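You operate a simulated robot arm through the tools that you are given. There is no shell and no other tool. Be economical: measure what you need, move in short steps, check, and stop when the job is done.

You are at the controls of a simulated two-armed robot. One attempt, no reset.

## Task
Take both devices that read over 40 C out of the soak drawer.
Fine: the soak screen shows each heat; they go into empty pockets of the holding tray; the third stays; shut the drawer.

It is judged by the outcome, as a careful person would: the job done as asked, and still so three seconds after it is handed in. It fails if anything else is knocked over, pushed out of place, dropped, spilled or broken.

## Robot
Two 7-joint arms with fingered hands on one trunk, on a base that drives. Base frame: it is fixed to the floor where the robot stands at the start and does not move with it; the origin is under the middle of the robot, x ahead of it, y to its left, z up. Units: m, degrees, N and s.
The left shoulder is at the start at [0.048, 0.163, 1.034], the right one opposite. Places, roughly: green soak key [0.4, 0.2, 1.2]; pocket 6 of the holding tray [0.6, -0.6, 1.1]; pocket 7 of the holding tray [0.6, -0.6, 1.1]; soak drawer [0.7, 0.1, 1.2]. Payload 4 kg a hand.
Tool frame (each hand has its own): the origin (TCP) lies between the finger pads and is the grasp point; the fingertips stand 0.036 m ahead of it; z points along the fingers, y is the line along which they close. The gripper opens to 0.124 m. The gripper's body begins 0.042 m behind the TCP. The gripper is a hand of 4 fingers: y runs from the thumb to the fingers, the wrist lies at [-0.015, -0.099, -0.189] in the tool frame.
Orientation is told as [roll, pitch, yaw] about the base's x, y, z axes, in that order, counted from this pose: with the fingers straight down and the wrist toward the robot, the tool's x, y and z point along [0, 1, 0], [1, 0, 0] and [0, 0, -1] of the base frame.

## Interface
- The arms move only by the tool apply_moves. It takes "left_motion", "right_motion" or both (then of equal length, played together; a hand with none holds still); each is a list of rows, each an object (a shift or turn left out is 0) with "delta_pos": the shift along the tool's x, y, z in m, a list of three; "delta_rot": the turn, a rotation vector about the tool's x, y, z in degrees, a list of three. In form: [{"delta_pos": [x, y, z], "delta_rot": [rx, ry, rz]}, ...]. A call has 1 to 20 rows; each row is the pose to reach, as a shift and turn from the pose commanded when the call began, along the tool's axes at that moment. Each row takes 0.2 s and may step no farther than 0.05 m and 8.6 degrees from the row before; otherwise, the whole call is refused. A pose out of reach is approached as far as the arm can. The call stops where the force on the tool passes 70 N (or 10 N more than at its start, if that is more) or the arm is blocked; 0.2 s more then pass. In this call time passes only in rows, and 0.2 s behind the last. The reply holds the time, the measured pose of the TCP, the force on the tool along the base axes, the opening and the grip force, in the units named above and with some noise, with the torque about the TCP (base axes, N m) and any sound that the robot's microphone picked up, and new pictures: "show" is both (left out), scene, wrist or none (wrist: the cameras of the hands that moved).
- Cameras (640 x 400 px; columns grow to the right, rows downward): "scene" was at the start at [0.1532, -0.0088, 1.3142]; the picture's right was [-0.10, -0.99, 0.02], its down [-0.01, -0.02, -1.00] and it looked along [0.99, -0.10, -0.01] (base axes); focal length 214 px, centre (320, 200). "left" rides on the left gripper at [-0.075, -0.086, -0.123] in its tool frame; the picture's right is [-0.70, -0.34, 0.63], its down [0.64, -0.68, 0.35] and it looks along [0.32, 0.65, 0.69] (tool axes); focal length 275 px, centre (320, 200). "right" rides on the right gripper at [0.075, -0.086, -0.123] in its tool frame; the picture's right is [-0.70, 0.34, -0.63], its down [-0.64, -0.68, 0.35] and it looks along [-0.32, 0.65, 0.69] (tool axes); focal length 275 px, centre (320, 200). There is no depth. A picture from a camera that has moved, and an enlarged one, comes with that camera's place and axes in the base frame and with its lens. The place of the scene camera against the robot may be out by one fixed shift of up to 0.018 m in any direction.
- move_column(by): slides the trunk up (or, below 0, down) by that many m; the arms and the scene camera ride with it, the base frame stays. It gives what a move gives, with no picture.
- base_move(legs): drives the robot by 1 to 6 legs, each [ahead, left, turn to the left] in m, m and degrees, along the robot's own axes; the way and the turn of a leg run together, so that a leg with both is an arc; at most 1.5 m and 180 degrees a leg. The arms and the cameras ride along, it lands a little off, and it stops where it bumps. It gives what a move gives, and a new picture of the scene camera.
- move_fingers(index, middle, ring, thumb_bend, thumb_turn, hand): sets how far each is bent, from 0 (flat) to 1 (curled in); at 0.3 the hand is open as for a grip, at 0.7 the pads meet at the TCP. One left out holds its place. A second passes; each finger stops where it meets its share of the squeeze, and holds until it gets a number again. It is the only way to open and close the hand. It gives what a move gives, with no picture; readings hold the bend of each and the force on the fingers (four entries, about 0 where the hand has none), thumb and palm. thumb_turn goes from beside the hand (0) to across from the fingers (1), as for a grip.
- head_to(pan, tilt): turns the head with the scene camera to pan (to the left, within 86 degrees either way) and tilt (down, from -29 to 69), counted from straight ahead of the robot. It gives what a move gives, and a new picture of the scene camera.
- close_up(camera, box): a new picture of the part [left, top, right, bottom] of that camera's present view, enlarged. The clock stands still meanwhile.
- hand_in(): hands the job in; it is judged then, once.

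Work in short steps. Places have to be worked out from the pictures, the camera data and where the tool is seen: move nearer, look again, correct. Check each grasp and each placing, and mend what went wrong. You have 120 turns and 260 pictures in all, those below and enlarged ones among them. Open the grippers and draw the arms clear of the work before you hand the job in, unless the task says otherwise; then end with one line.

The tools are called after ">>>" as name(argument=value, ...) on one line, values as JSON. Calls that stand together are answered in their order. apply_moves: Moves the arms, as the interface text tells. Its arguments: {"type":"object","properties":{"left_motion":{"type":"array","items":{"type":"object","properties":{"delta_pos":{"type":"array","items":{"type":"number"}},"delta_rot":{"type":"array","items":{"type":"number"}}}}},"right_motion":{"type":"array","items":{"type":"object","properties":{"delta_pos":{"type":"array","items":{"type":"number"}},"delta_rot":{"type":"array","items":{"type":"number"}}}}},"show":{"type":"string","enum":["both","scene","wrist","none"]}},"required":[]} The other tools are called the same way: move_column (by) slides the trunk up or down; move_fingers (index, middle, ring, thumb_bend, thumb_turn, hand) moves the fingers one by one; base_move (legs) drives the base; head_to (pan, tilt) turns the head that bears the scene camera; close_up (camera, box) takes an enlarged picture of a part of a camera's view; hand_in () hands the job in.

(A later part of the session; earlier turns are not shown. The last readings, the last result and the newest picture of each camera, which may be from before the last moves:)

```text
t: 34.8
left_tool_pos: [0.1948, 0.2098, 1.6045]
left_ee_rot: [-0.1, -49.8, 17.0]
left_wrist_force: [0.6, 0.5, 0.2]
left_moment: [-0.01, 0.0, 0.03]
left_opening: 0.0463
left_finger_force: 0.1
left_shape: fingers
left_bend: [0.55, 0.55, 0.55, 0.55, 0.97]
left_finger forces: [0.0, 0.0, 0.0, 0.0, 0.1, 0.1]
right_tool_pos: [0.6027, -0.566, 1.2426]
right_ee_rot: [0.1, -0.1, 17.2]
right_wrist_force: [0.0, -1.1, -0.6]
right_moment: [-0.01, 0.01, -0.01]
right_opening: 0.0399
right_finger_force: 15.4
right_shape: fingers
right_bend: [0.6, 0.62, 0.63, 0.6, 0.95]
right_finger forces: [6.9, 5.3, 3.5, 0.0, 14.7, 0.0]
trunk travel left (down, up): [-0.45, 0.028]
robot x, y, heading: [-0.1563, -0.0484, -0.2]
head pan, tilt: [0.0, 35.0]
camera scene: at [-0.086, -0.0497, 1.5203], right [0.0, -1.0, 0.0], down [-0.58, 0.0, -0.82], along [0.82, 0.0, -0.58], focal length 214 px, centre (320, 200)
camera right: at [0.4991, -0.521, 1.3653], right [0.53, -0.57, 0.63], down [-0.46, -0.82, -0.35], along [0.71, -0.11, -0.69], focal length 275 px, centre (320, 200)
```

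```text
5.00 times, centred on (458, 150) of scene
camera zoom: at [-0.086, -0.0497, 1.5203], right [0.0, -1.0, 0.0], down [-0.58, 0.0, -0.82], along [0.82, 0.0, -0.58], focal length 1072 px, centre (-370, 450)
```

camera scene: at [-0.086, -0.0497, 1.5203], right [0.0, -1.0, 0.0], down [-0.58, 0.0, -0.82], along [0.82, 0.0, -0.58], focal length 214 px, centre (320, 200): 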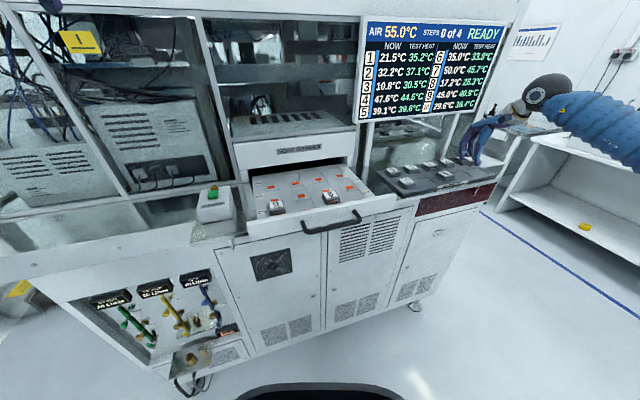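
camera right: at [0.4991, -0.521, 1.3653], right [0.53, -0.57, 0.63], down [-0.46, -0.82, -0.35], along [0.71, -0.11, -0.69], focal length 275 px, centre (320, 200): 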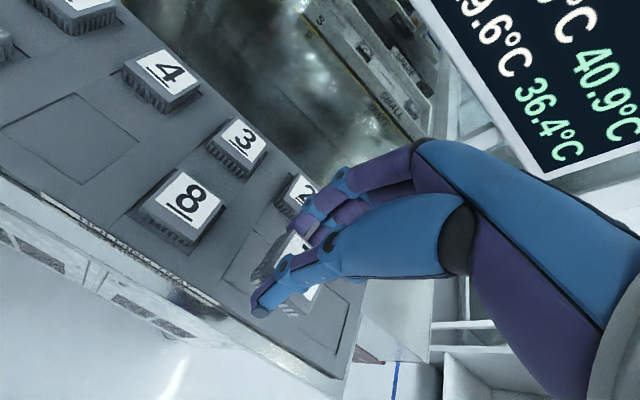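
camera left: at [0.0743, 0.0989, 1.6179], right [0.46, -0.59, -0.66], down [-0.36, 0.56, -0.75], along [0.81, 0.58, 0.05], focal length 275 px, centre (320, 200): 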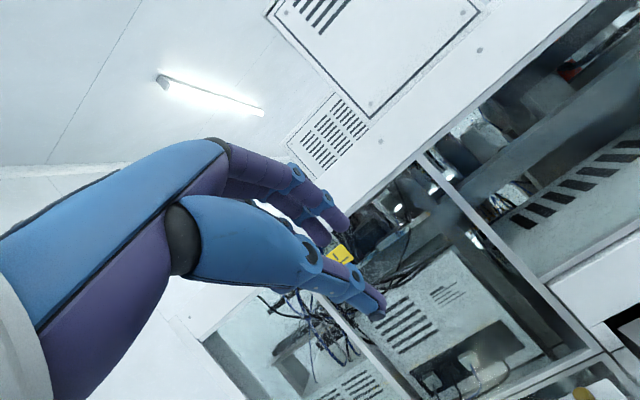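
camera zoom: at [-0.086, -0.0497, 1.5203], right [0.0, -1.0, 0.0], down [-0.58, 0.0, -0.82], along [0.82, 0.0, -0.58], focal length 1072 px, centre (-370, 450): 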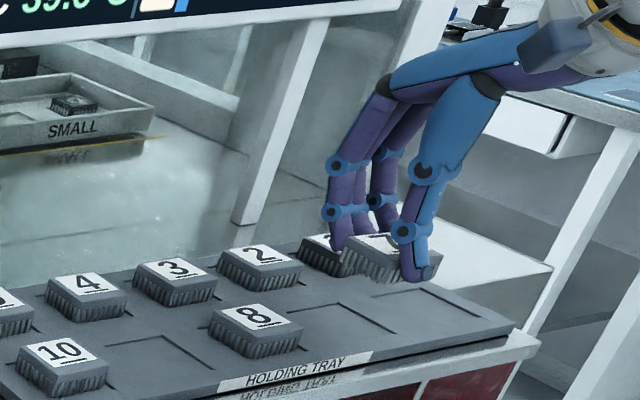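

>>> close_up(camera="right", box=[220, 220, 348, 330])

>>> close_up(camera="scene", box=[460, 140, 516, 180])

```text
3.64 times, centred on (284, 275) of right
camera zoom: at [0.4991, -0.521, 1.3653], right [0.53, -0.57, 0.63], down [-0.46, -0.82, -0.35], along [0.71, -0.11, -0.69], focal length 1001 px, centre (451, -73)
```

zoom: 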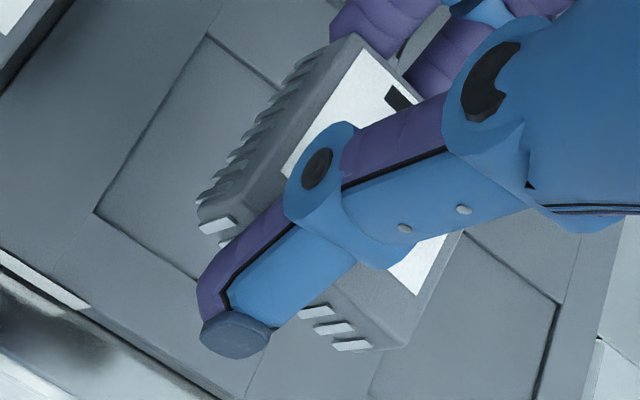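

```text
10.00 times, centred on (488, 160) of scene
camera zoom: at [-0.086, -0.0497, 1.5203], right [0.0, -1.0, 0.0], down [-0.58, 0.0, -0.82], along [0.82, 0.0, -0.58], focal length 2145 px, centre (-1360, 600)
```

zoom: 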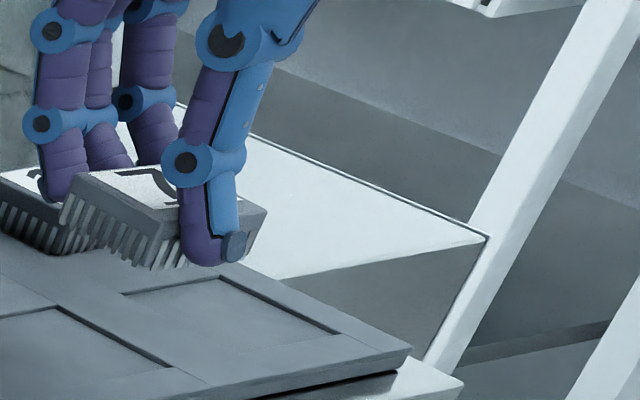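

The held device is about 5° clockwise of the pocket and needs roughly +7 mm in x and +5 mm in y. I correct, lower a bit, and compare again.

>>> apply_moves(right_motion=[{"delta_pos": [0.003, 0.008, 0.0], "delta_rot": [0, 0, -5]}, {"delta_pos": [0.003, 0.008, 0.014], "delta_rot": [0, 0, -5]}], show="none")

>>> close_up(camera="right", box=[200, 210, 360, 340])

>>> close_up(camera="scene", box=[440, 140, 512, 190])

```text
t: 35.4
left_tool_pos: [0.194, 0.2103, 1.6057]
left_ee_rot: [-0.2, -49.9, 17.1]
left_wrist_force: [-0.7, 0.2, -0.2]
left_moment: [-0.01, -0.02, 0.0]
left_opening: 0.0462
left_finger_force: 0.0
left_shape: fingers
left_bend: [0.55, 0.55, 0.55, 0.55, 0.97]
left_finger forces: [0.0, 0.0, 0.1, 0.0, 0.0, 0.0]
right_tool_pos: [0.6038, -0.5451, 1.2413]
right_ee_rot: [-0.6, -0.2, 19.3]
right_wrist_force: [-0.5, -0.5, -0.1]
right_moment: [-0.02, 0.01, 0.03]
right_opening: 0.0401
right_finger_force: 15.1
right_shape: fingers
right_bend: [0.6, 0.62, 0.63, 0.6, 0.95]
right_finger forces: [6.8, 5.4, 3.6, 0.1, 14.7, 0.0]
right hand out of reach, approached as far as the arm can: row 1, 2
trunk travel left (down, up): [-0.45, 0.028]
robot x, y, heading: [-0.1511, -0.0484, -0.1]
head pan, tilt: [0.0, 35.0]
```

```text
3.08 times, centred on (280, 275) of right
camera zoom: at [0.4977, -0.5023, 1.363], right [0.54, -0.54, 0.64], down [-0.43, -0.84, -0.34], along [0.72, -0.09, -0.69], focal length 847 px, centre (443, -31)
```

zoom: 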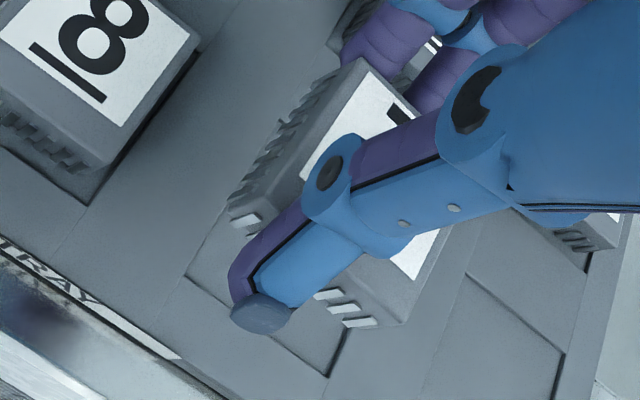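

```text
8.00 times, centred on (476, 165) of scene
camera zoom: at [-0.0871, -0.048, 1.5205], right [0.0, -1.0, 0.0], down [-0.58, 0.0, -0.82], along [0.82, 0.0, -0.58], focal length 1716 px, centre (-928, 480)
```

zoom: 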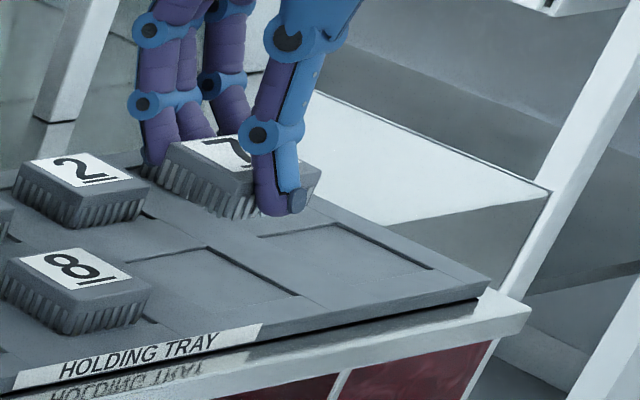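

The right arm is at the edge of its reach here. I lift clear and drive the robot to the right so the tray is comfortably within reach.

>>> apply_moves(right_motion=[{"delta_pos": [0, -0.01, -0.04]}, {"delta_pos": [0, -0.03, -0.08]}], show="none")

>>> base_move(legs=[[0.0, -0.25, 0]])

```text
t: 36.0
left_tool_pos: [0.1942, 0.2112, 1.6053]
left_ee_rot: [-0.2, -49.8, 17.1]
left_wrist_force: [0.1, -0.1, -0.3]
left_moment: [-0.01, -0.01, -0.04]
left_opening: 0.0466
left_finger_force: 0.1
left_shape: fingers
left_bend: [0.55, 0.55, 0.55, 0.55, 0.97]
left_finger forces: [0.0, 0.0, 0.0, 0.0, 0.0, 0.0]
right_tool_pos: [0.5746, -0.5535, 1.3217]
right_ee_rot: [-0.6, -0.2, 19.3]
right_wrist_force: [0.3, 0.2, -0.1]
right_moment: [-0.01, 0.0, -0.01]
right_opening: 0.0401
right_finger_force: 14.8
right_shape: fingers
right_bend: [0.6, 0.62, 0.63, 0.6, 0.95]
right_finger forces: [6.8, 5.3, 3.6, 0.0, 14.5, 0.0]
trunk travel left (down, up): [-0.45, 0.028]
robot x, y, heading: [-0.1539, -0.0484, -0.1]
head pan, tilt: [0.0, 35.0]
```

```text
t: 37.9
left_tool_pos: [0.195, -0.0421, 1.6044]
left_ee_rot: [-0.2, -49.8, 16.9]
left_wrist_force: [0.1, 0.4, -0.9]
left_moment: [0.01, 0.02, -0.02]
left_opening: 0.0462
left_finger_force: 0.1
left_shape: fingers
left_bend: [0.55, 0.55, 0.55, 0.55, 0.97]
left_finger forces: [0.0, 0.1, 0.1, 0.0, 0.0, 0.1]
right_tool_pos: [0.5743, -0.8061, 1.321]
right_ee_rot: [-0.6, -0.2, 19.1]
right_wrist_force: [-0.1, 0.5, -0.4]
right_moment: [-0.02, -0.01, 0.0]
right_opening: 0.0401
right_finger_force: 15.1
right_shape: fingers
right_bend: [0.6, 0.62, 0.63, 0.6, 0.95]
right_finger forces: [6.9, 5.4, 3.5, 0.1, 14.6, 0.0]
trunk travel left (down, up): [-0.45, 0.028]
robot x, y, heading: [-0.1559, -0.3013, -0.2]
head pan, tilt: [0.0, 35.0]
camera scene: at [-0.0871, -0.3006, 1.5204], right [0.0, -1.0, 0.0], down [-0.58, 0.0, -0.82], along [0.82, 0.0, -0.58], focal length 214 px, centre (320, 200)
```

scene: 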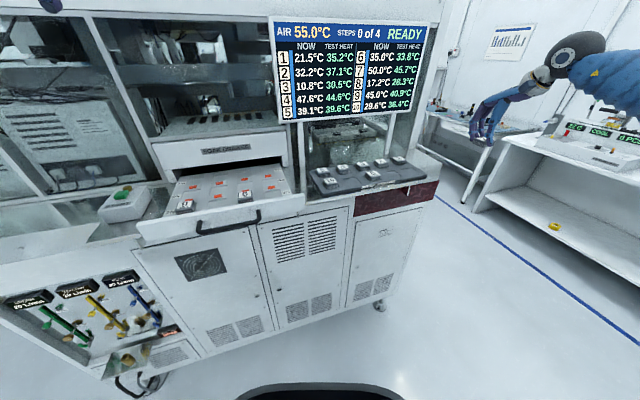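

Now I bring the device back over pocket 7 with a yaw of about 22°.

>>> apply_moves(right_motion=[{"delta_pos": [0.036, 0.017, 0], "delta_rot": [0.6, 0, -0.5]}, {"delta_pos": [0.072, 0.034, 0], "delta_rot": [0.6, 0, -1]}, {"delta_pos": [0.108, 0.051, 0], "delta_rot": [0.6, 0, -1.5]}, {"delta_pos": [0.144, 0.068, 0.0], "delta_rot": [0.6, 0, -2]}, {"delta_pos": [0.18, 0.085, 0.01], "delta_rot": [0.6, 0, -2.5]}, {"delta_pos": [0.215, 0.101, 0.035], "delta_rot": [0.6, 0, -3]}, {"delta_pos": [0.215, 0.101, 0.07], "delta_rot": [0.6, 0, -3]}], show="none")

>>> close_up(camera="right", box=[200, 210, 360, 340])

>>> close_up(camera="scene", box=[340, 130, 436, 200])

```text
t: 39.5
left_tool_pos: [0.1947, -0.0446, 1.6052]
left_ee_rot: [-0.2, -49.8, 16.9]
left_wrist_force: [0.0, 1.8, 0.8]
left_moment: [0.04, -0.06, -0.02]
left_opening: 0.0465
left_finger_force: 0.0
left_shape: fingers
left_bend: [0.55, 0.55, 0.55, 0.55, 0.97]
left_finger forces: [0.0, 0.0, 0.0, 0.0, 0.0, 0.1]
right_tool_pos: [0.6005, -0.5711, 1.2468]
right_ee_rot: [-0.5, 0.5, 22.1]
right_wrist_force: [-0.2, -0.3, -0.7]
right_moment: [0.05, 0.01, 0.0]
right_opening: 0.0398
right_finger_force: 14.8
right_shape: fingers
right_bend: [0.6, 0.62, 0.63, 0.6, 0.95]
right_finger forces: [6.7, 5.2, 3.4, 0.0, 14.4, 0.1]
trunk travel left (down, up): [-0.45, 0.028]
robot x, y, heading: [-0.1577, -0.3038, -0.3]
head pan, tilt: [0.0, 35.0]
```

```text
3.08 times, centred on (280, 275) of right
camera zoom: at [0.4929, -0.5349, 1.3688], right [0.58, -0.51, 0.64], down [-0.39, -0.86, -0.34], along [0.72, -0.06, -0.69], focal length 847 px, centre (443, -31)
```

zoom: 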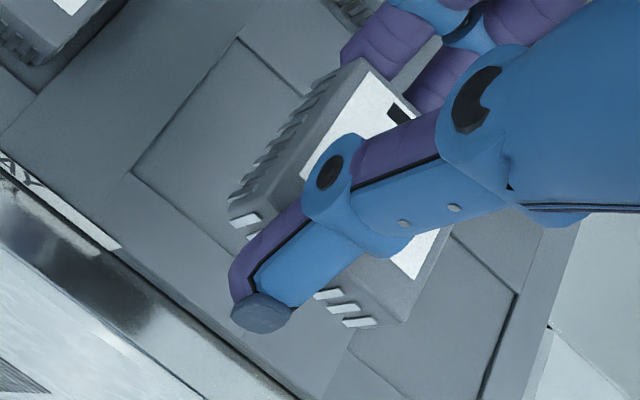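

```text
5.71 times, centred on (388, 165) of scene
camera zoom: at [-0.0871, -0.3019, 1.5203], right [0.0, -1.0, 0.0], down [-0.58, 0.0, -0.82], along [0.82, 0.0, -0.58], focal length 1226 px, centre (-69, 400)
```

zoom: 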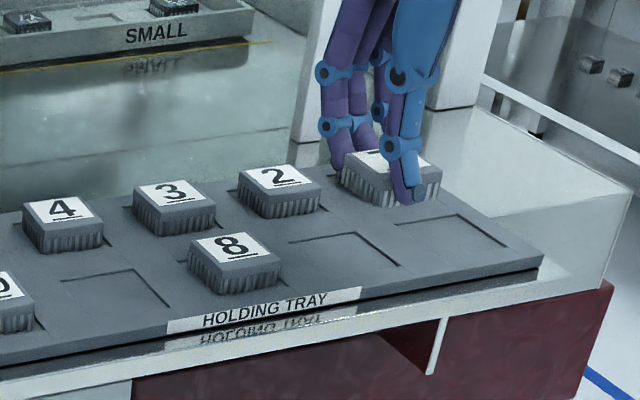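

The yaw is now aligned with the pocket. The device needs about +9 mm in x and +14 mm in y, so I shift and lower 2 cm.

>>> apply_moves(right_motion=[{"delta_pos": [0.0096, 0.0136, 0.0]}, {"delta_pos": [0.0096, 0.0136, 0.02]}], show="none")

>>> close_up(camera="right", box=[200, 210, 360, 340])

>>> close_up(camera="scene", box=[360, 140, 432, 190])

```text
t: 40.1
left_tool_pos: [0.195, -0.0441, 1.6043]
left_ee_rot: [0.0, -49.8, 16.9]
left_wrist_force: [0.4, 0.6, 0.2]
left_moment: [0.03, 0.01, 0.07]
left_opening: 0.0466
left_finger_force: 0.1
left_shape: fingers
left_bend: [0.55, 0.55, 0.55, 0.55, 0.97]
left_finger forces: [0.1, 0.0, 0.0, 0.0, 0.0, 0.1]
right_tool_pos: [0.6077, -0.5596, 1.2272]
right_ee_rot: [-0.5, 0.3, 22.0]
right_wrist_force: [0.1, -0.3, -1.0]
right_moment: [-0.01, 0.01, 0.0]
right_opening: 0.0401
right_finger_force: 14.5
right_shape: fingers
right_bend: [0.6, 0.62, 0.63, 0.6, 0.95]
right_finger forces: [6.7, 5.1, 3.4, 0.0, 14.5, 0.1]
trunk travel left (down, up): [-0.45, 0.028]
robot x, y, heading: [-0.1548, -0.3041, -0.2]
head pan, tilt: [0.0, 35.0]
```

```text
3.08 times, centred on (280, 275) of right
camera zoom: at [0.5007, -0.5221, 1.3498], right [0.58, -0.51, 0.64], down [-0.39, -0.86, -0.34], along [0.72, -0.06, -0.69], focal length 847 px, centre (443, -31)
```

zoom: 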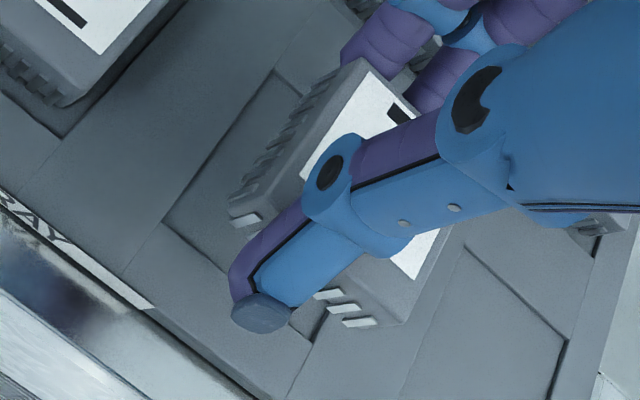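

```text
8.00 times, centred on (396, 165) of scene
camera zoom: at [-0.0874, -0.3022, 1.5204], right [0.0, -1.0, 0.0], down [-0.58, 0.0, -0.82], along [0.82, 0.0, -0.58], focal length 1716 px, centre (-288, 480)
```

zoom: 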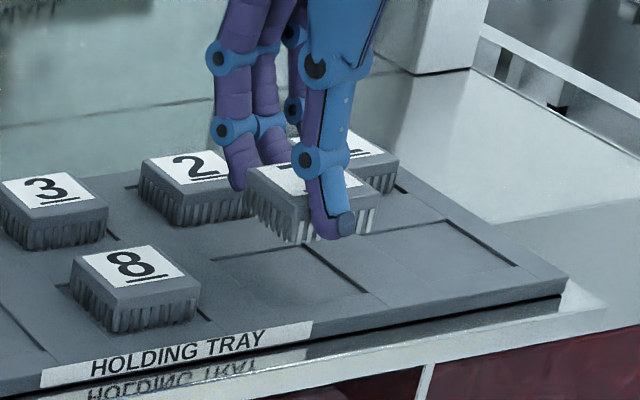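

Front-back is right, and the device needs about 4.5 mm to the left. I correct and lower to just above the pocket.

>>> apply_moves(right_motion=[{"delta_pos": [0.0045, 0.0004, 0.0]}, {"delta_pos": [0.0045, 0.0004, 0.012]}], show="none")

>>> close_up(camera="right", box=[200, 210, 360, 340])

>>> close_up(camera="scene", box=[360, 140, 432, 190])

```text
t: 40.7
left_tool_pos: [0.1958, -0.0423, 1.6043]
left_ee_rot: [0.0, -49.8, 16.9]
left_wrist_force: [0.1, 0.3, -0.2]
left_moment: [-0.01, 0.0, 0.0]
left_opening: 0.0465
left_finger_force: 0.0
left_shape: fingers
left_bend: [0.55, 0.55, 0.55, 0.55, 0.97]
left_finger forces: [0.0, 0.0, 0.0, 0.0, 0.0, 0.1]
right_tool_pos: [0.6061, -0.5542, 1.2164]
right_ee_rot: [-0.5, 0.4, 22.0]
right_wrist_force: [-0.7, -0.7, -0.9]
right_moment: [0.05, -0.01, 0.01]
right_opening: 0.0397
right_finger_force: 15.1
right_shape: fingers
right_bend: [0.6, 0.62, 0.63, 0.6, 0.95]
right_finger forces: [6.8, 5.2, 3.3, 0.0, 14.4, 0.0]
trunk travel left (down, up): [-0.45, 0.028]
robot x, y, heading: [-0.1506, -0.2995, -0.3]
head pan, tilt: [0.0, 35.0]
```

```text
3.08 times, centred on (280, 275) of right
camera zoom: at [0.4995, -0.5165, 1.3382], right [0.58, -0.51, 0.64], down [-0.39, -0.86, -0.34], along [0.72, -0.06, -0.69], focal length 847 px, centre (443, -31)
```

zoom: 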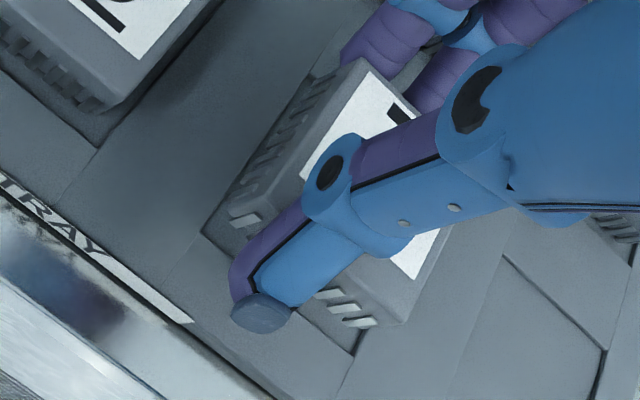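

```text
8.00 times, centred on (396, 165) of scene
camera zoom: at [-0.0871, -0.3016, 1.5204], right [0.0, -1.0, 0.0], down [-0.58, 0.0, -0.82], along [0.82, 0.0, -0.58], focal length 1716 px, centre (-288, 480)
```

zoom: 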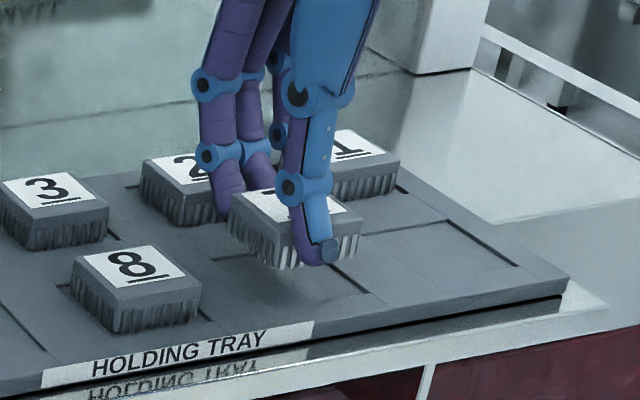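

The device is now inside the pocket outline with a few mm margin all round. I lower in small steps until contact.

>>> apply_moves(right_motion=[{"delta_pos": [-0.0015, 0, 0.004]}, {"delta_pos": [-0.0015, 0, 0.008]}], show="none")

>>> close_up(camera="right", box=[200, 210, 360, 340])

>>> close_up(camera="scene", box=[360, 140, 432, 190])

```text
t: 41.3
left_tool_pos: [0.1948, -0.0418, 1.605]
left_ee_rot: [-0.1, -49.7, 16.9]
left_wrist_force: [0.0, 0.9, -0.4]
left_moment: [0.01, -0.01, 0.01]
left_opening: 0.0465
left_finger_force: 0.1
left_shape: fingers
left_bend: [0.55, 0.55, 0.55, 0.55, 0.97]
left_finger forces: [0.0, 0.0, 0.0, 0.1, 0.1, 0.1]
right_tool_pos: [0.6089, -0.5533, 1.2074]
right_ee_rot: [-0.6, 0.4, 22.0]
right_wrist_force: [0.2, 0.7, -0.4]
right_moment: [-0.01, 0.01, 0.01]
right_opening: 0.04
right_finger_force: 15.5
right_shape: fingers
right_bend: [0.6, 0.62, 0.63, 0.6, 0.95]
right_finger forces: [6.8, 5.2, 3.4, 0.1, 14.4, 0.0]
trunk travel left (down, up): [-0.45, 0.028]
robot x, y, heading: [-0.1572, -0.3009, -0.5]
head pan, tilt: [0.0, 35.0]
```

```text
3.08 times, centred on (280, 275) of right
camera zoom: at [0.5014, -0.5171, 1.3303], right [0.58, -0.51, 0.64], down [-0.39, -0.86, -0.33], along [0.72, -0.06, -0.69], focal length 847 px, centre (443, -31)
```

zoom: 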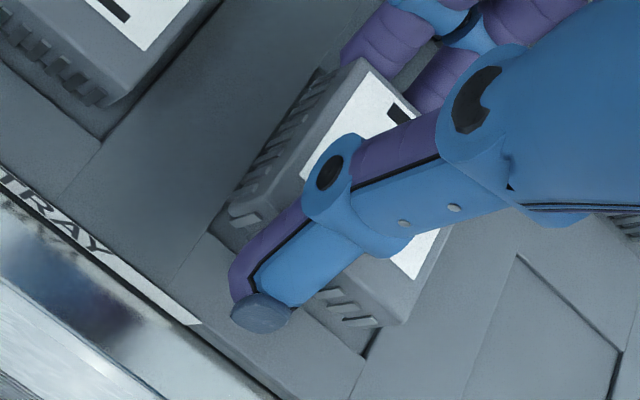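

```text
8.00 times, centred on (396, 165) of scene
camera zoom: at [-0.087, -0.3008, 1.5204], right [0.0, -1.0, 0.0], down [-0.58, 0.0, -0.82], along [0.82, 0.0, -0.58], focal length 1716 px, centre (-288, 480)
```

zoom: 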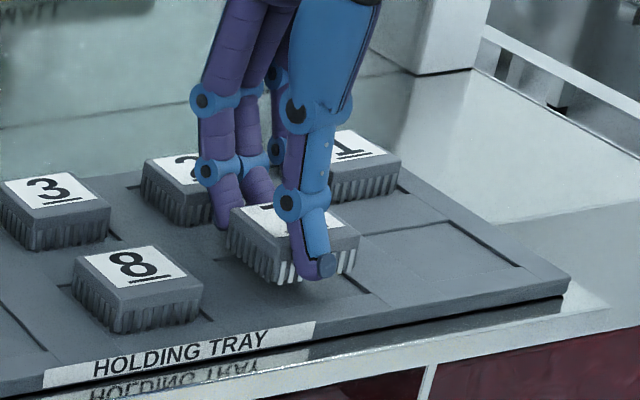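

>>> apply_moves(right_motion=[{"delta_pos": [0, 0, 0.003]}, {"delta_pos": [0, 0, 0.006]}, {"delta_pos": [0, 0, 0.008]}], show="none")

>>> close_up(camera="right", box=[200, 210, 360, 340])

>>> close_up(camera="scene", box=[360, 140, 432, 190])

```text
t: 42.1
left_tool_pos: [0.1949, -0.0426, 1.6057]
left_ee_rot: [-0.3, -49.7, 17.0]
left_wrist_force: [0.0, 0.0, -0.5]
left_moment: [0.04, -0.02, 0.0]
left_opening: 0.0463
left_finger_force: 0.1
left_shape: fingers
left_bend: [0.55, 0.55, 0.55, 0.55, 0.97]
left_finger forces: [0.1, 0.0, 0.0, 0.1, 0.1, 0.0]
right_tool_pos: [0.609, -0.5544, 1.1994]
right_ee_rot: [-0.6, 0.4, 22.1]
right_wrist_force: [1.1, -0.3, -0.5]
right_moment: [0.0, 0.02, 0.0]
right_opening: 0.04
right_finger_force: 15.0
right_shape: fingers
right_bend: [0.6, 0.62, 0.63, 0.6, 0.95]
right_finger forces: [6.8, 5.2, 3.3, 0.1, 14.4, 0.0]
trunk travel left (down, up): [-0.45, 0.028]
robot x, y, heading: [-0.1525, -0.2951, -0.4]
head pan, tilt: [0.0, 35.0]
```

```text
3.08 times, centred on (280, 275) of right
camera zoom: at [0.5014, -0.5168, 1.3225], right [0.58, -0.51, 0.64], down [-0.39, -0.86, -0.33], along [0.72, -0.06, -0.69], focal length 847 px, centre (443, -31)
```

zoom: 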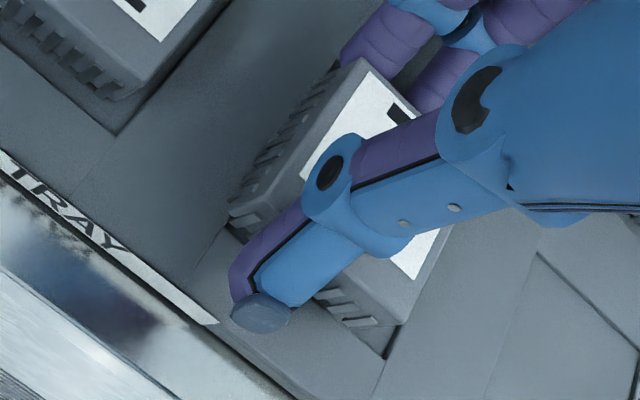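

```text
8.00 times, centred on (396, 165) of scene
camera zoom: at [-0.087, -0.3005, 1.5204], right [0.0, -1.0, 0.0], down [-0.58, 0.0, -0.82], along [0.82, 0.0, -0.58], focal length 1716 px, centre (-288, 480)
```

zoom: 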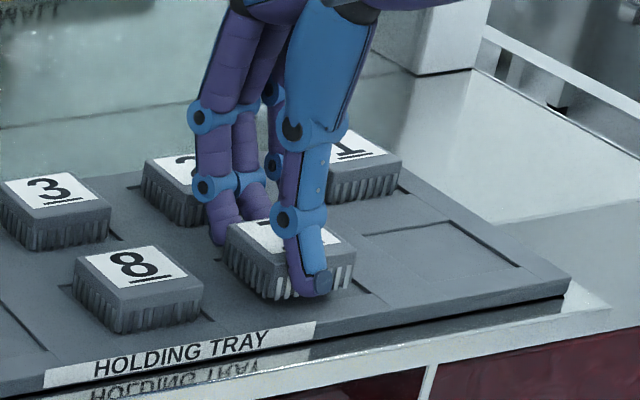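

No contact yet and margins look fine. I lower a bit more, nudging 2 mm back.

>>> apply_moves(right_motion=[{"delta_pos": [0, -0.002, 0.002]}, {"delta_pos": [0, -0.002, 0.004]}, {"delta_pos": [0, -0.002, 0.006]}], show="none")

>>> close_up(camera="right", box=[200, 210, 360, 340])

>>> close_up(camera="scene", box=[360, 140, 432, 190])

```text
t: 42.9
left_tool_pos: [0.1957, -0.0424, 1.6056]
left_ee_rot: [-0.1, -49.8, 17.0]
left_wrist_force: [1.2, 0.7, -0.6]
left_moment: [0.02, 0.03, 0.0]
left_opening: 0.0462
left_finger_force: 0.1
left_shape: fingers
left_bend: [0.55, 0.55, 0.55, 0.55, 0.97]
left_finger forces: [0.0, 0.1, 0.0, 0.0, 0.0, 0.0]
right_tool_pos: [0.6051, -0.5561, 1.1945]
right_ee_rot: [-0.6, 0.5, 22.2]
right_wrist_force: [-0.1, 0.2, -0.9]
right_moment: [-0.02, -0.02, -0.01]
right_opening: 0.0399
right_finger_force: 15.6
right_shape: fingers
right_bend: [0.6, 0.62, 0.63, 0.6, 0.95]
right_finger forces: [7.1, 5.3, 3.4, 0.0, 14.4, 0.0]
trunk travel left (down, up): [-0.45, 0.028]
robot x, y, heading: [-0.1512, -0.2993, -0.1]
head pan, tilt: [0.0, 35.0]
```

```text
3.08 times, centred on (280, 275) of right
camera zoom: at [0.499, -0.5178, 1.3173], right [0.58, -0.51, 0.64], down [-0.39, -0.86, -0.33], along [0.72, -0.06, -0.69], focal length 847 px, centre (443, -31)
```

zoom: 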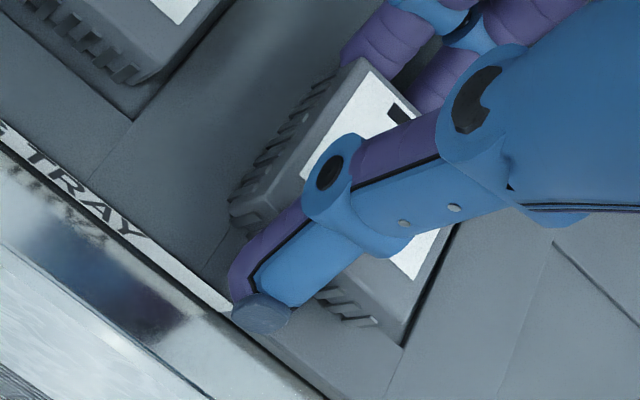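

```text
8.00 times, centred on (396, 165) of scene
camera zoom: at [-0.0872, -0.3006, 1.5204], right [0.0, -1.0, 0.0], down [-0.58, 0.0, -0.82], along [0.82, 0.0, -0.58], focal length 1716 px, centre (-288, 480)
```

zoom: 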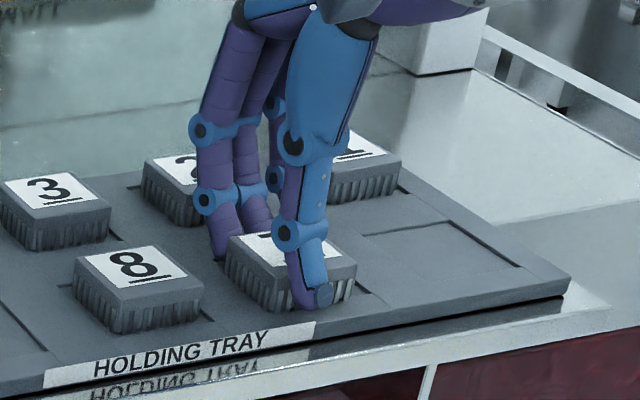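

>>> apply_moves(right_motion=[{"delta_pos": [-0.0015, 0, 0.0]}, {"delta_pos": [-0.0015, 0, 0.002]}, {"delta_pos": [-0.0015, 0, 0.004]}], show="none")

>>> close_up(camera="right", box=[200, 210, 360, 340])

>>> close_up(camera="scene", box=[376, 150, 416, 180])

```text
t: 43.7
left_tool_pos: [0.1947, -0.0421, 1.6057]
left_ee_rot: [-0.1, -49.8, 17.0]
left_wrist_force: [-0.2, 0.1, 1.0]
left_moment: [0.02, 0.01, 0.04]
left_opening: 0.0465
left_finger_force: 0.1
left_shape: fingers
left_bend: [0.55, 0.55, 0.55, 0.55, 0.97]
left_finger forces: [0.0, 0.1, 0.1, 0.0, 0.1, 0.0]
right_tool_pos: [0.6069, -0.5564, 1.1935]
right_ee_rot: [-0.6, 0.2, 22.0]
right_wrist_force: [-0.2, -1.0, 14.8]
right_moment: [0.02, 0.1, 0.05]
right_opening: 0.0399
right_finger_force: 19.1
right_shape: fingers
right_bend: [0.6, 0.62, 0.63, 0.6, 0.95]
right_finger forces: [8.0, 5.9, 3.8, 0.0, 20.2, 0.0]
trunk travel left (down, up): [-0.45, 0.028]
robot x, y, heading: [-0.1535, -0.2992, -0.4]
head pan, tilt: [0.0, 35.0]
```

```text
3.08 times, centred on (280, 275) of right
camera zoom: at [0.4989, -0.519, 1.3156], right [0.57, -0.51, 0.64], down [-0.39, -0.86, -0.34], along [0.72, -0.06, -0.69], focal length 847 px, centre (443, -31)
```

zoom: 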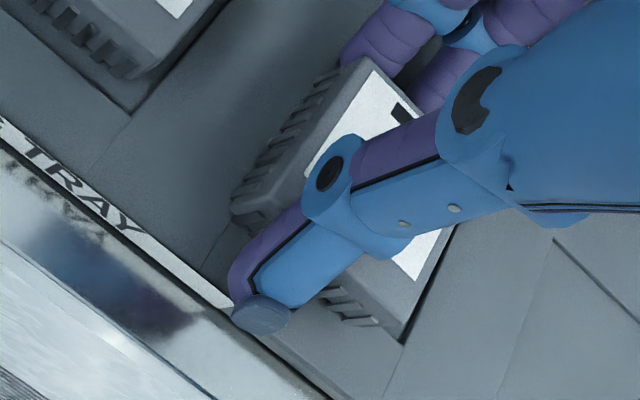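

```text
13.33 times, centred on (396, 165) of scene
camera zoom: at [-0.0882, -0.3004, 1.5206], right [0.0, -1.0, 0.0], down [-0.58, 0.0, -0.82], along [0.82, 0.0, -0.58], focal length 2860 px, centre (-693, 667)
```

zoom: 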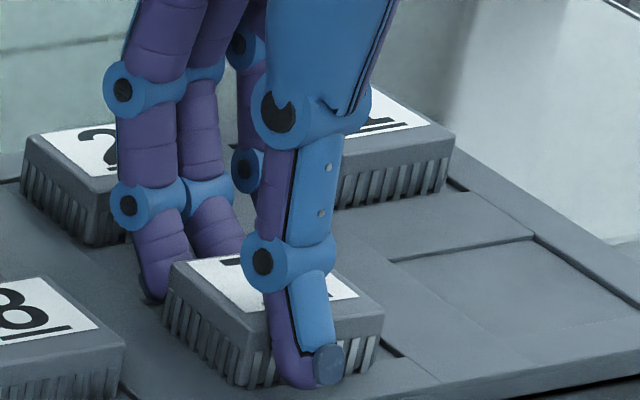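

There's 15 N of contact. Projection shows the device sits about 3 mm too near and 2 mm too far left in the pocket. I lift slightly, shift, and lower again.

>>> apply_moves(right_motion=[{"delta_pos": [0, 0, -0.006]}, {"delta_pos": [-0.0022, 0.003, -0.006]}, {"delta_pos": [-0.0022, 0.003, -0.003]}, {"delta_pos": [-0.0022, 0.003, -0.001]}, {"delta_pos": [-0.0022, 0.003, 0.001]}], show="none")

>>> close_up(camera="right", box=[200, 210, 360, 340])

>>> close_up(camera="scene", box=[376, 150, 416, 180])

```text
t: 44.9
left_tool_pos: [0.1929, -0.0413, 1.6058]
left_ee_rot: [-0.2, -49.8, 17.0]
left_wrist_force: [0.0, -0.4, 0.2]
left_moment: [0.03, 0.02, 0.0]
left_opening: 0.0468
left_finger_force: 0.0
left_shape: fingers
left_bend: [0.55, 0.55, 0.55, 0.55, 0.97]
left_finger forces: [0.0, 0.1, 0.0, 0.0, 0.0, 0.0]
right_tool_pos: [0.6107, -0.5589, 1.1929]
right_ee_rot: [-0.5, 0.3, 22.0]
right_wrist_force: [2.4, -3.0, 21.2]
right_moment: [0.02, 0.13, 0.01]
right_opening: 0.0403
right_finger_force: 21.1
right_shape: fingers
right_bend: [0.6, 0.62, 0.63, 0.6, 0.95]
right_finger forces: [8.6, 6.4, 4.2, 0.0, 23.1, 0.0]
trunk travel left (down, up): [-0.45, 0.028]
robot x, y, heading: [-0.1567, -0.3015, -0.2]
head pan, tilt: [0.0, 35.0]
```

```text
3.08 times, centred on (280, 275) of right
camera zoom: at [0.5028, -0.5201, 1.3151], right [0.57, -0.51, 0.64], down [-0.39, -0.86, -0.34], along [0.72, -0.06, -0.69], focal length 847 px, centre (443, -31)
```

zoom: 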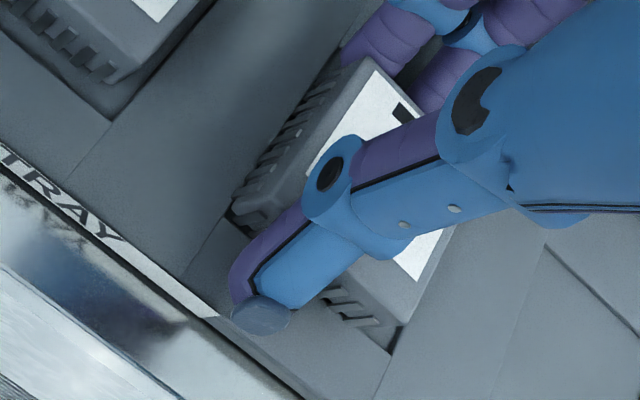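

```text
13.33 times, centred on (396, 165) of scene
camera zoom: at [-0.0886, -0.3004, 1.5207], right [0.0, -1.0, 0.0], down [-0.57, 0.0, -0.82], along [0.82, 0.0, -0.57], focal length 2860 px, centre (-693, 667)
```

zoom: 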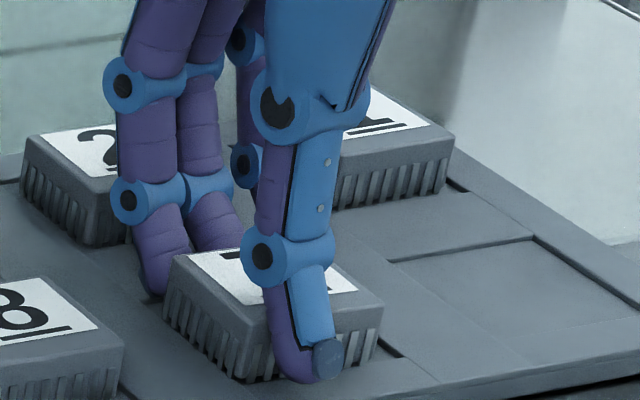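

Dark gaps now show at both near corners, so it looks seated inside the pocket. I release modestly and check.

>>> move_fingers(hand="right", index=0.52, middle=0.52, ring=0.52, thumb_bend=0.46)

>>> close_up(camera="right", box=[200, 210, 360, 340])

>>> close_up(camera="scene", box=[376, 150, 416, 180])

```text
t: 45.9
left_tool_pos: [0.1933, -0.042, 1.6054]
left_ee_rot: [-0.2, -49.7, 17.0]
left_wrist_force: [0.4, -0.4, -0.6]
left_moment: [-0.02, 0.0, -0.02]
left_opening: 0.0462
left_finger_force: 0.1
left_shape: fingers
left_bend: [0.55, 0.55, 0.55, 0.55, 0.97]
left_finger forces: [0.0, 0.0, 0.0, 0.1, 0.0, 0.0]
right_tool_pos: [0.6097, -0.5573, 1.1909]
right_ee_rot: [-0.6, 0.4, 22.1]
right_wrist_force: [-3.4, 0.8, 11.0]
right_moment: [0.29, -0.13, 0.11]
right_opening: 0.0591
right_finger_force: 5.5
right_shape: fingers
right_bend: [0.54, 0.53, 0.52, 0.46, 0.97]
right_finger forces: [8.8, 2.4, 0.0, 0.0, 0.0, 0.1]
trunk travel left (down, up): [-0.45, 0.028]
robot x, y, heading: [-0.1506, -0.2972, -0.5]
head pan, tilt: [0.0, 35.0]
```

```text
3.08 times, centred on (280, 275) of right
camera zoom: at [0.5029, -0.5194, 1.3131], right [0.58, -0.51, 0.64], down [-0.39, -0.86, -0.33], along [0.72, -0.06, -0.69], focal length 847 px, centre (443, -31)
```

zoom: 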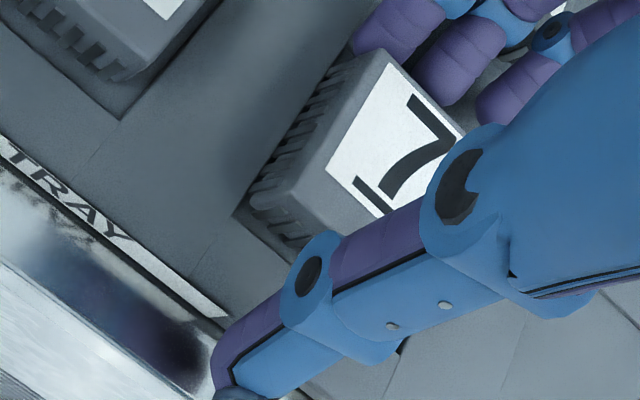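

```text
13.33 times, centred on (396, 165) of scene
camera zoom: at [-0.0885, -0.3002, 1.5205], right [0.0, -1.0, 0.0], down [-0.57, 0.0, -0.82], along [0.82, 0.0, -0.57], focal length 2860 px, centre (-693, 667)
```

zoom: 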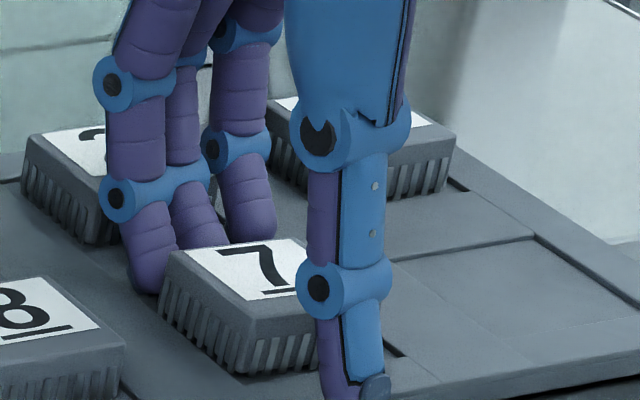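

7 sits in its pocket. The index finger is touching something, so I ease the fingers slightly inward and lift straight up.

>>> move_fingers(hand="right", index=0.56, middle=0.56, ring=0.56)

>>> apply_moves(right_motion=[{"delta_pos": [0, 0, -0.01]}, {"delta_pos": [0, 0, -0.03]}, {"delta_pos": [0, 0, -0.06]}, {"delta_pos": [0, 0, -0.1]}], show="wrist")

>>> close_up(camera="scene", box=[300, 130, 440, 210])

```text
t: 46.9
left_tool_pos: [0.194, -0.0417, 1.605]
left_ee_rot: [-0.2, -49.8, 17.0]
left_wrist_force: [0.5, 0.5, 0.9]
left_moment: [-0.02, -0.06, 0.02]
left_opening: 0.0464
left_finger_force: 0.1
left_shape: fingers
left_bend: [0.55, 0.55, 0.55, 0.55, 0.97]
left_finger forces: [0.0, 0.1, 0.1, 0.0, 0.0, 0.0]
right_tool_pos: [0.6106, -0.5571, 1.1907]
right_ee_rot: [-0.6, 0.4, 22.0]
right_wrist_force: [2.0, 1.2, 14.4]
right_moment: [0.31, -0.44, 0.0]
right_opening: 0.0587
right_finger_force: 6.4
right_shape: fingers
right_bend: [0.56, 0.55, 0.56, 0.46, 0.97]
right_finger forces: [11.1, 2.6, 0.1, 0.1, 0.0, 0.0]
trunk travel left (down, up): [-0.45, 0.028]
robot x, y, heading: [-0.1564, -0.2993, -0.0]
head pan, tilt: [0.0, 35.0]
```

```text
t: 47.9
left_tool_pos: [0.1943, -0.0415, 1.6051]
left_ee_rot: [-0.2, -49.8, 17.0]
left_wrist_force: [1.1, -0.1, -0.3]
left_moment: [0.0, -0.02, 0.02]
left_opening: 0.046
left_finger_force: 0.1
left_shape: fingers
left_bend: [0.55, 0.55, 0.55, 0.55, 0.97]
left_finger forces: [0.0, 0.0, 0.0, 0.1, 0.1, 0.0]
right_tool_pos: [0.6111, -0.5558, 1.2911]
right_ee_rot: [-0.6, 0.4, 22.2]
right_wrist_force: [0.0, -0.2, 0.4]
right_moment: [-0.02, -0.06, 0.0]
right_opening: 0.0587
right_finger_force: 0.0
right_shape: fingers
right_bend: [0.56, 0.56, 0.56, 0.46, 0.97]
right_finger forces: [0.0, 0.1, 0.0, 0.1, 0.1, 0.0]
trunk travel left (down, up): [-0.45, 0.028]
robot x, y, heading: [-0.1529, -0.3057, 0.0]
head pan, tilt: [0.0, 35.0]
camera right: at [0.5043, -0.5187, 1.4136], right [0.58, -0.51, 0.64], down [-0.39, -0.86, -0.33], along [0.72, -0.06, -0.69], focal length 275 px, centre (320, 200)
```

right: 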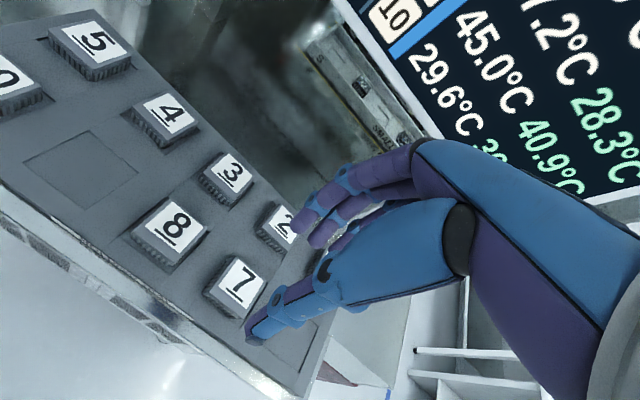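

```text
4.57 times, centred on (370, 170) of scene
camera zoom: at [-0.0876, -0.2998, 1.5205], right [0.0, -1.0, 0.0], down [-0.58, 0.0, -0.82], along [0.82, 0.0, -0.58], focal length 980 px, centre (91, 337)
```

zoom: 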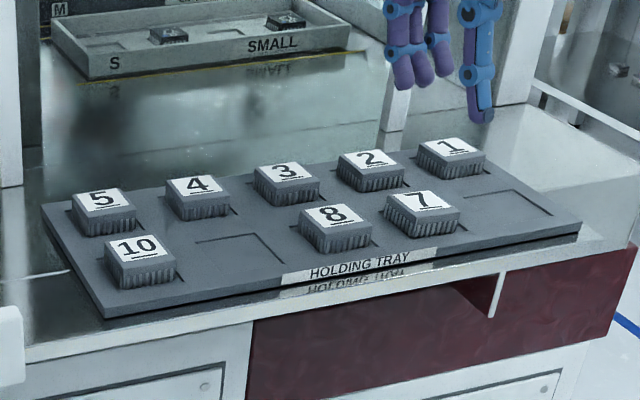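

>>> close_up(camera="right", box=[110, 180, 310, 360])

>>> close_up(camera="scene", box=[356, 155, 412, 190])

```text
2.22 times, centred on (210, 270) of right
camera zoom: at [0.5043, -0.5187, 1.4136], right [0.58, -0.51, 0.64], down [-0.39, -0.86, -0.33], along [0.72, -0.06, -0.69], focal length 612 px, centre (564, 44)
```

zoom: 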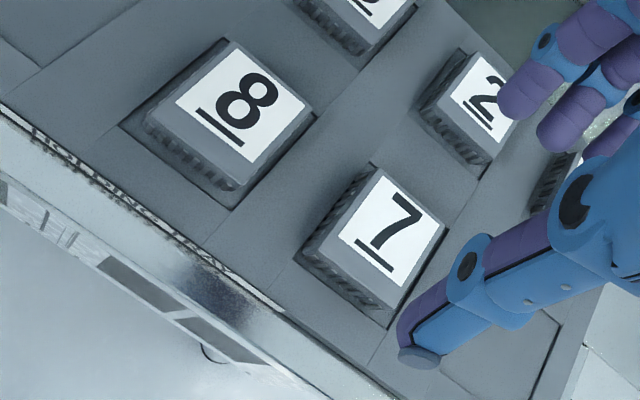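

```text
11.43 times, centred on (384, 172) of scene
camera zoom: at [-0.0876, -0.2998, 1.5205], right [0.0, -1.0, 0.0], down [-0.58, 0.0, -0.82], along [0.82, 0.0, -0.58], focal length 2451 px, centre (-411, 514)
```

zoom: 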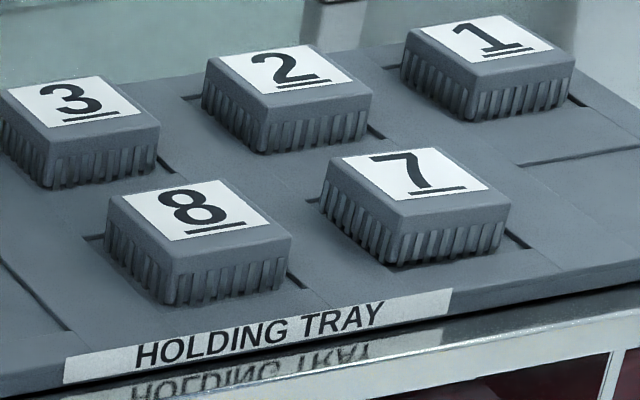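

7 is seated in its row like its neighbours. I retract the right hand a little and drive left 0.2 m, so that both device 9 and pocket 9 are within reach.

>>> apply_moves(right_motion=[{"delta_pos": [0, -0.04, -0.03]}, {"delta_pos": [0, -0.08, -0.05]}, {"delta_pos": [0, -0.12, -0.07]}], show="none")

>>> base_move(legs=[[0.0, 0.2, 0]])

```text
t: 48.7
left_tool_pos: [0.1942, -0.0426, 1.6071]
left_ee_rot: [-0.1, -49.8, 17.0]
left_wrist_force: [-0.7, 0.0, 0.3]
left_moment: [0.03, -0.02, -0.02]
left_opening: 0.0464
left_finger_force: 0.0
left_shape: fingers
left_bend: [0.55, 0.55, 0.55, 0.55, 0.97]
left_finger forces: [0.0, 0.0, 0.1, 0.1, 0.1, 0.1]
right_tool_pos: [0.4971, -0.6014, 1.3605]
right_ee_rot: [-0.5, 0.4, 22.1]
right_wrist_force: [0.1, -1.1, -0.1]
right_moment: [0.02, 0.01, 0.0]
right_opening: 0.0589
right_finger_force: 0.1
right_shape: fingers
right_bend: [0.56, 0.56, 0.56, 0.46, 0.97]
right_finger forces: [0.0, 0.0, 0.1, 0.0, 0.1, 0.1]
trunk travel left (down, up): [-0.45, 0.028]
robot x, y, heading: [-0.1558, -0.3003, 0.0]
head pan, tilt: [0.0, 35.0]
```

```text
t: 50.3
left_tool_pos: [0.1964, 0.158, 1.6033]
left_ee_rot: [-0.2, -49.8, 16.9]
left_wrist_force: [-0.4, 0.4, 0.6]
left_moment: [0.0, 0.02, -0.01]
left_opening: 0.0464
left_finger_force: 0.2
left_shape: fingers
left_bend: [0.55, 0.55, 0.55, 0.55, 0.97]
left_finger forces: [0.0, 0.1, 0.0, 0.1, 0.1, 0.0]
right_tool_pos: [0.5, -0.4013, 1.3598]
right_ee_rot: [-0.6, 0.4, 22.0]
right_wrist_force: [-0.5, 0.3, -0.1]
right_moment: [-0.02, 0.0, 0.02]
right_opening: 0.0587
right_finger_force: 0.1
right_shape: fingers
right_bend: [0.56, 0.56, 0.56, 0.46, 0.97]
right_finger forces: [0.0, 0.0, 0.0, 0.0, 0.1, 0.0]
trunk travel left (down, up): [-0.45, 0.028]
robot x, y, heading: [-0.1499, -0.0981, -0.5]
head pan, tilt: [0.0, 35.0]
camera scene: at [-0.0864, -0.1, 1.5204], right [0.0, -1.0, 0.0], down [-0.58, 0.0, -0.82], along [0.82, 0.0, -0.58], focal length 214 px, centre (320, 200)
```

scene: 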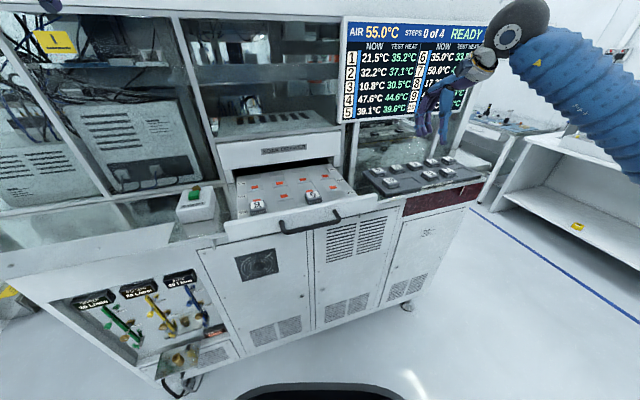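

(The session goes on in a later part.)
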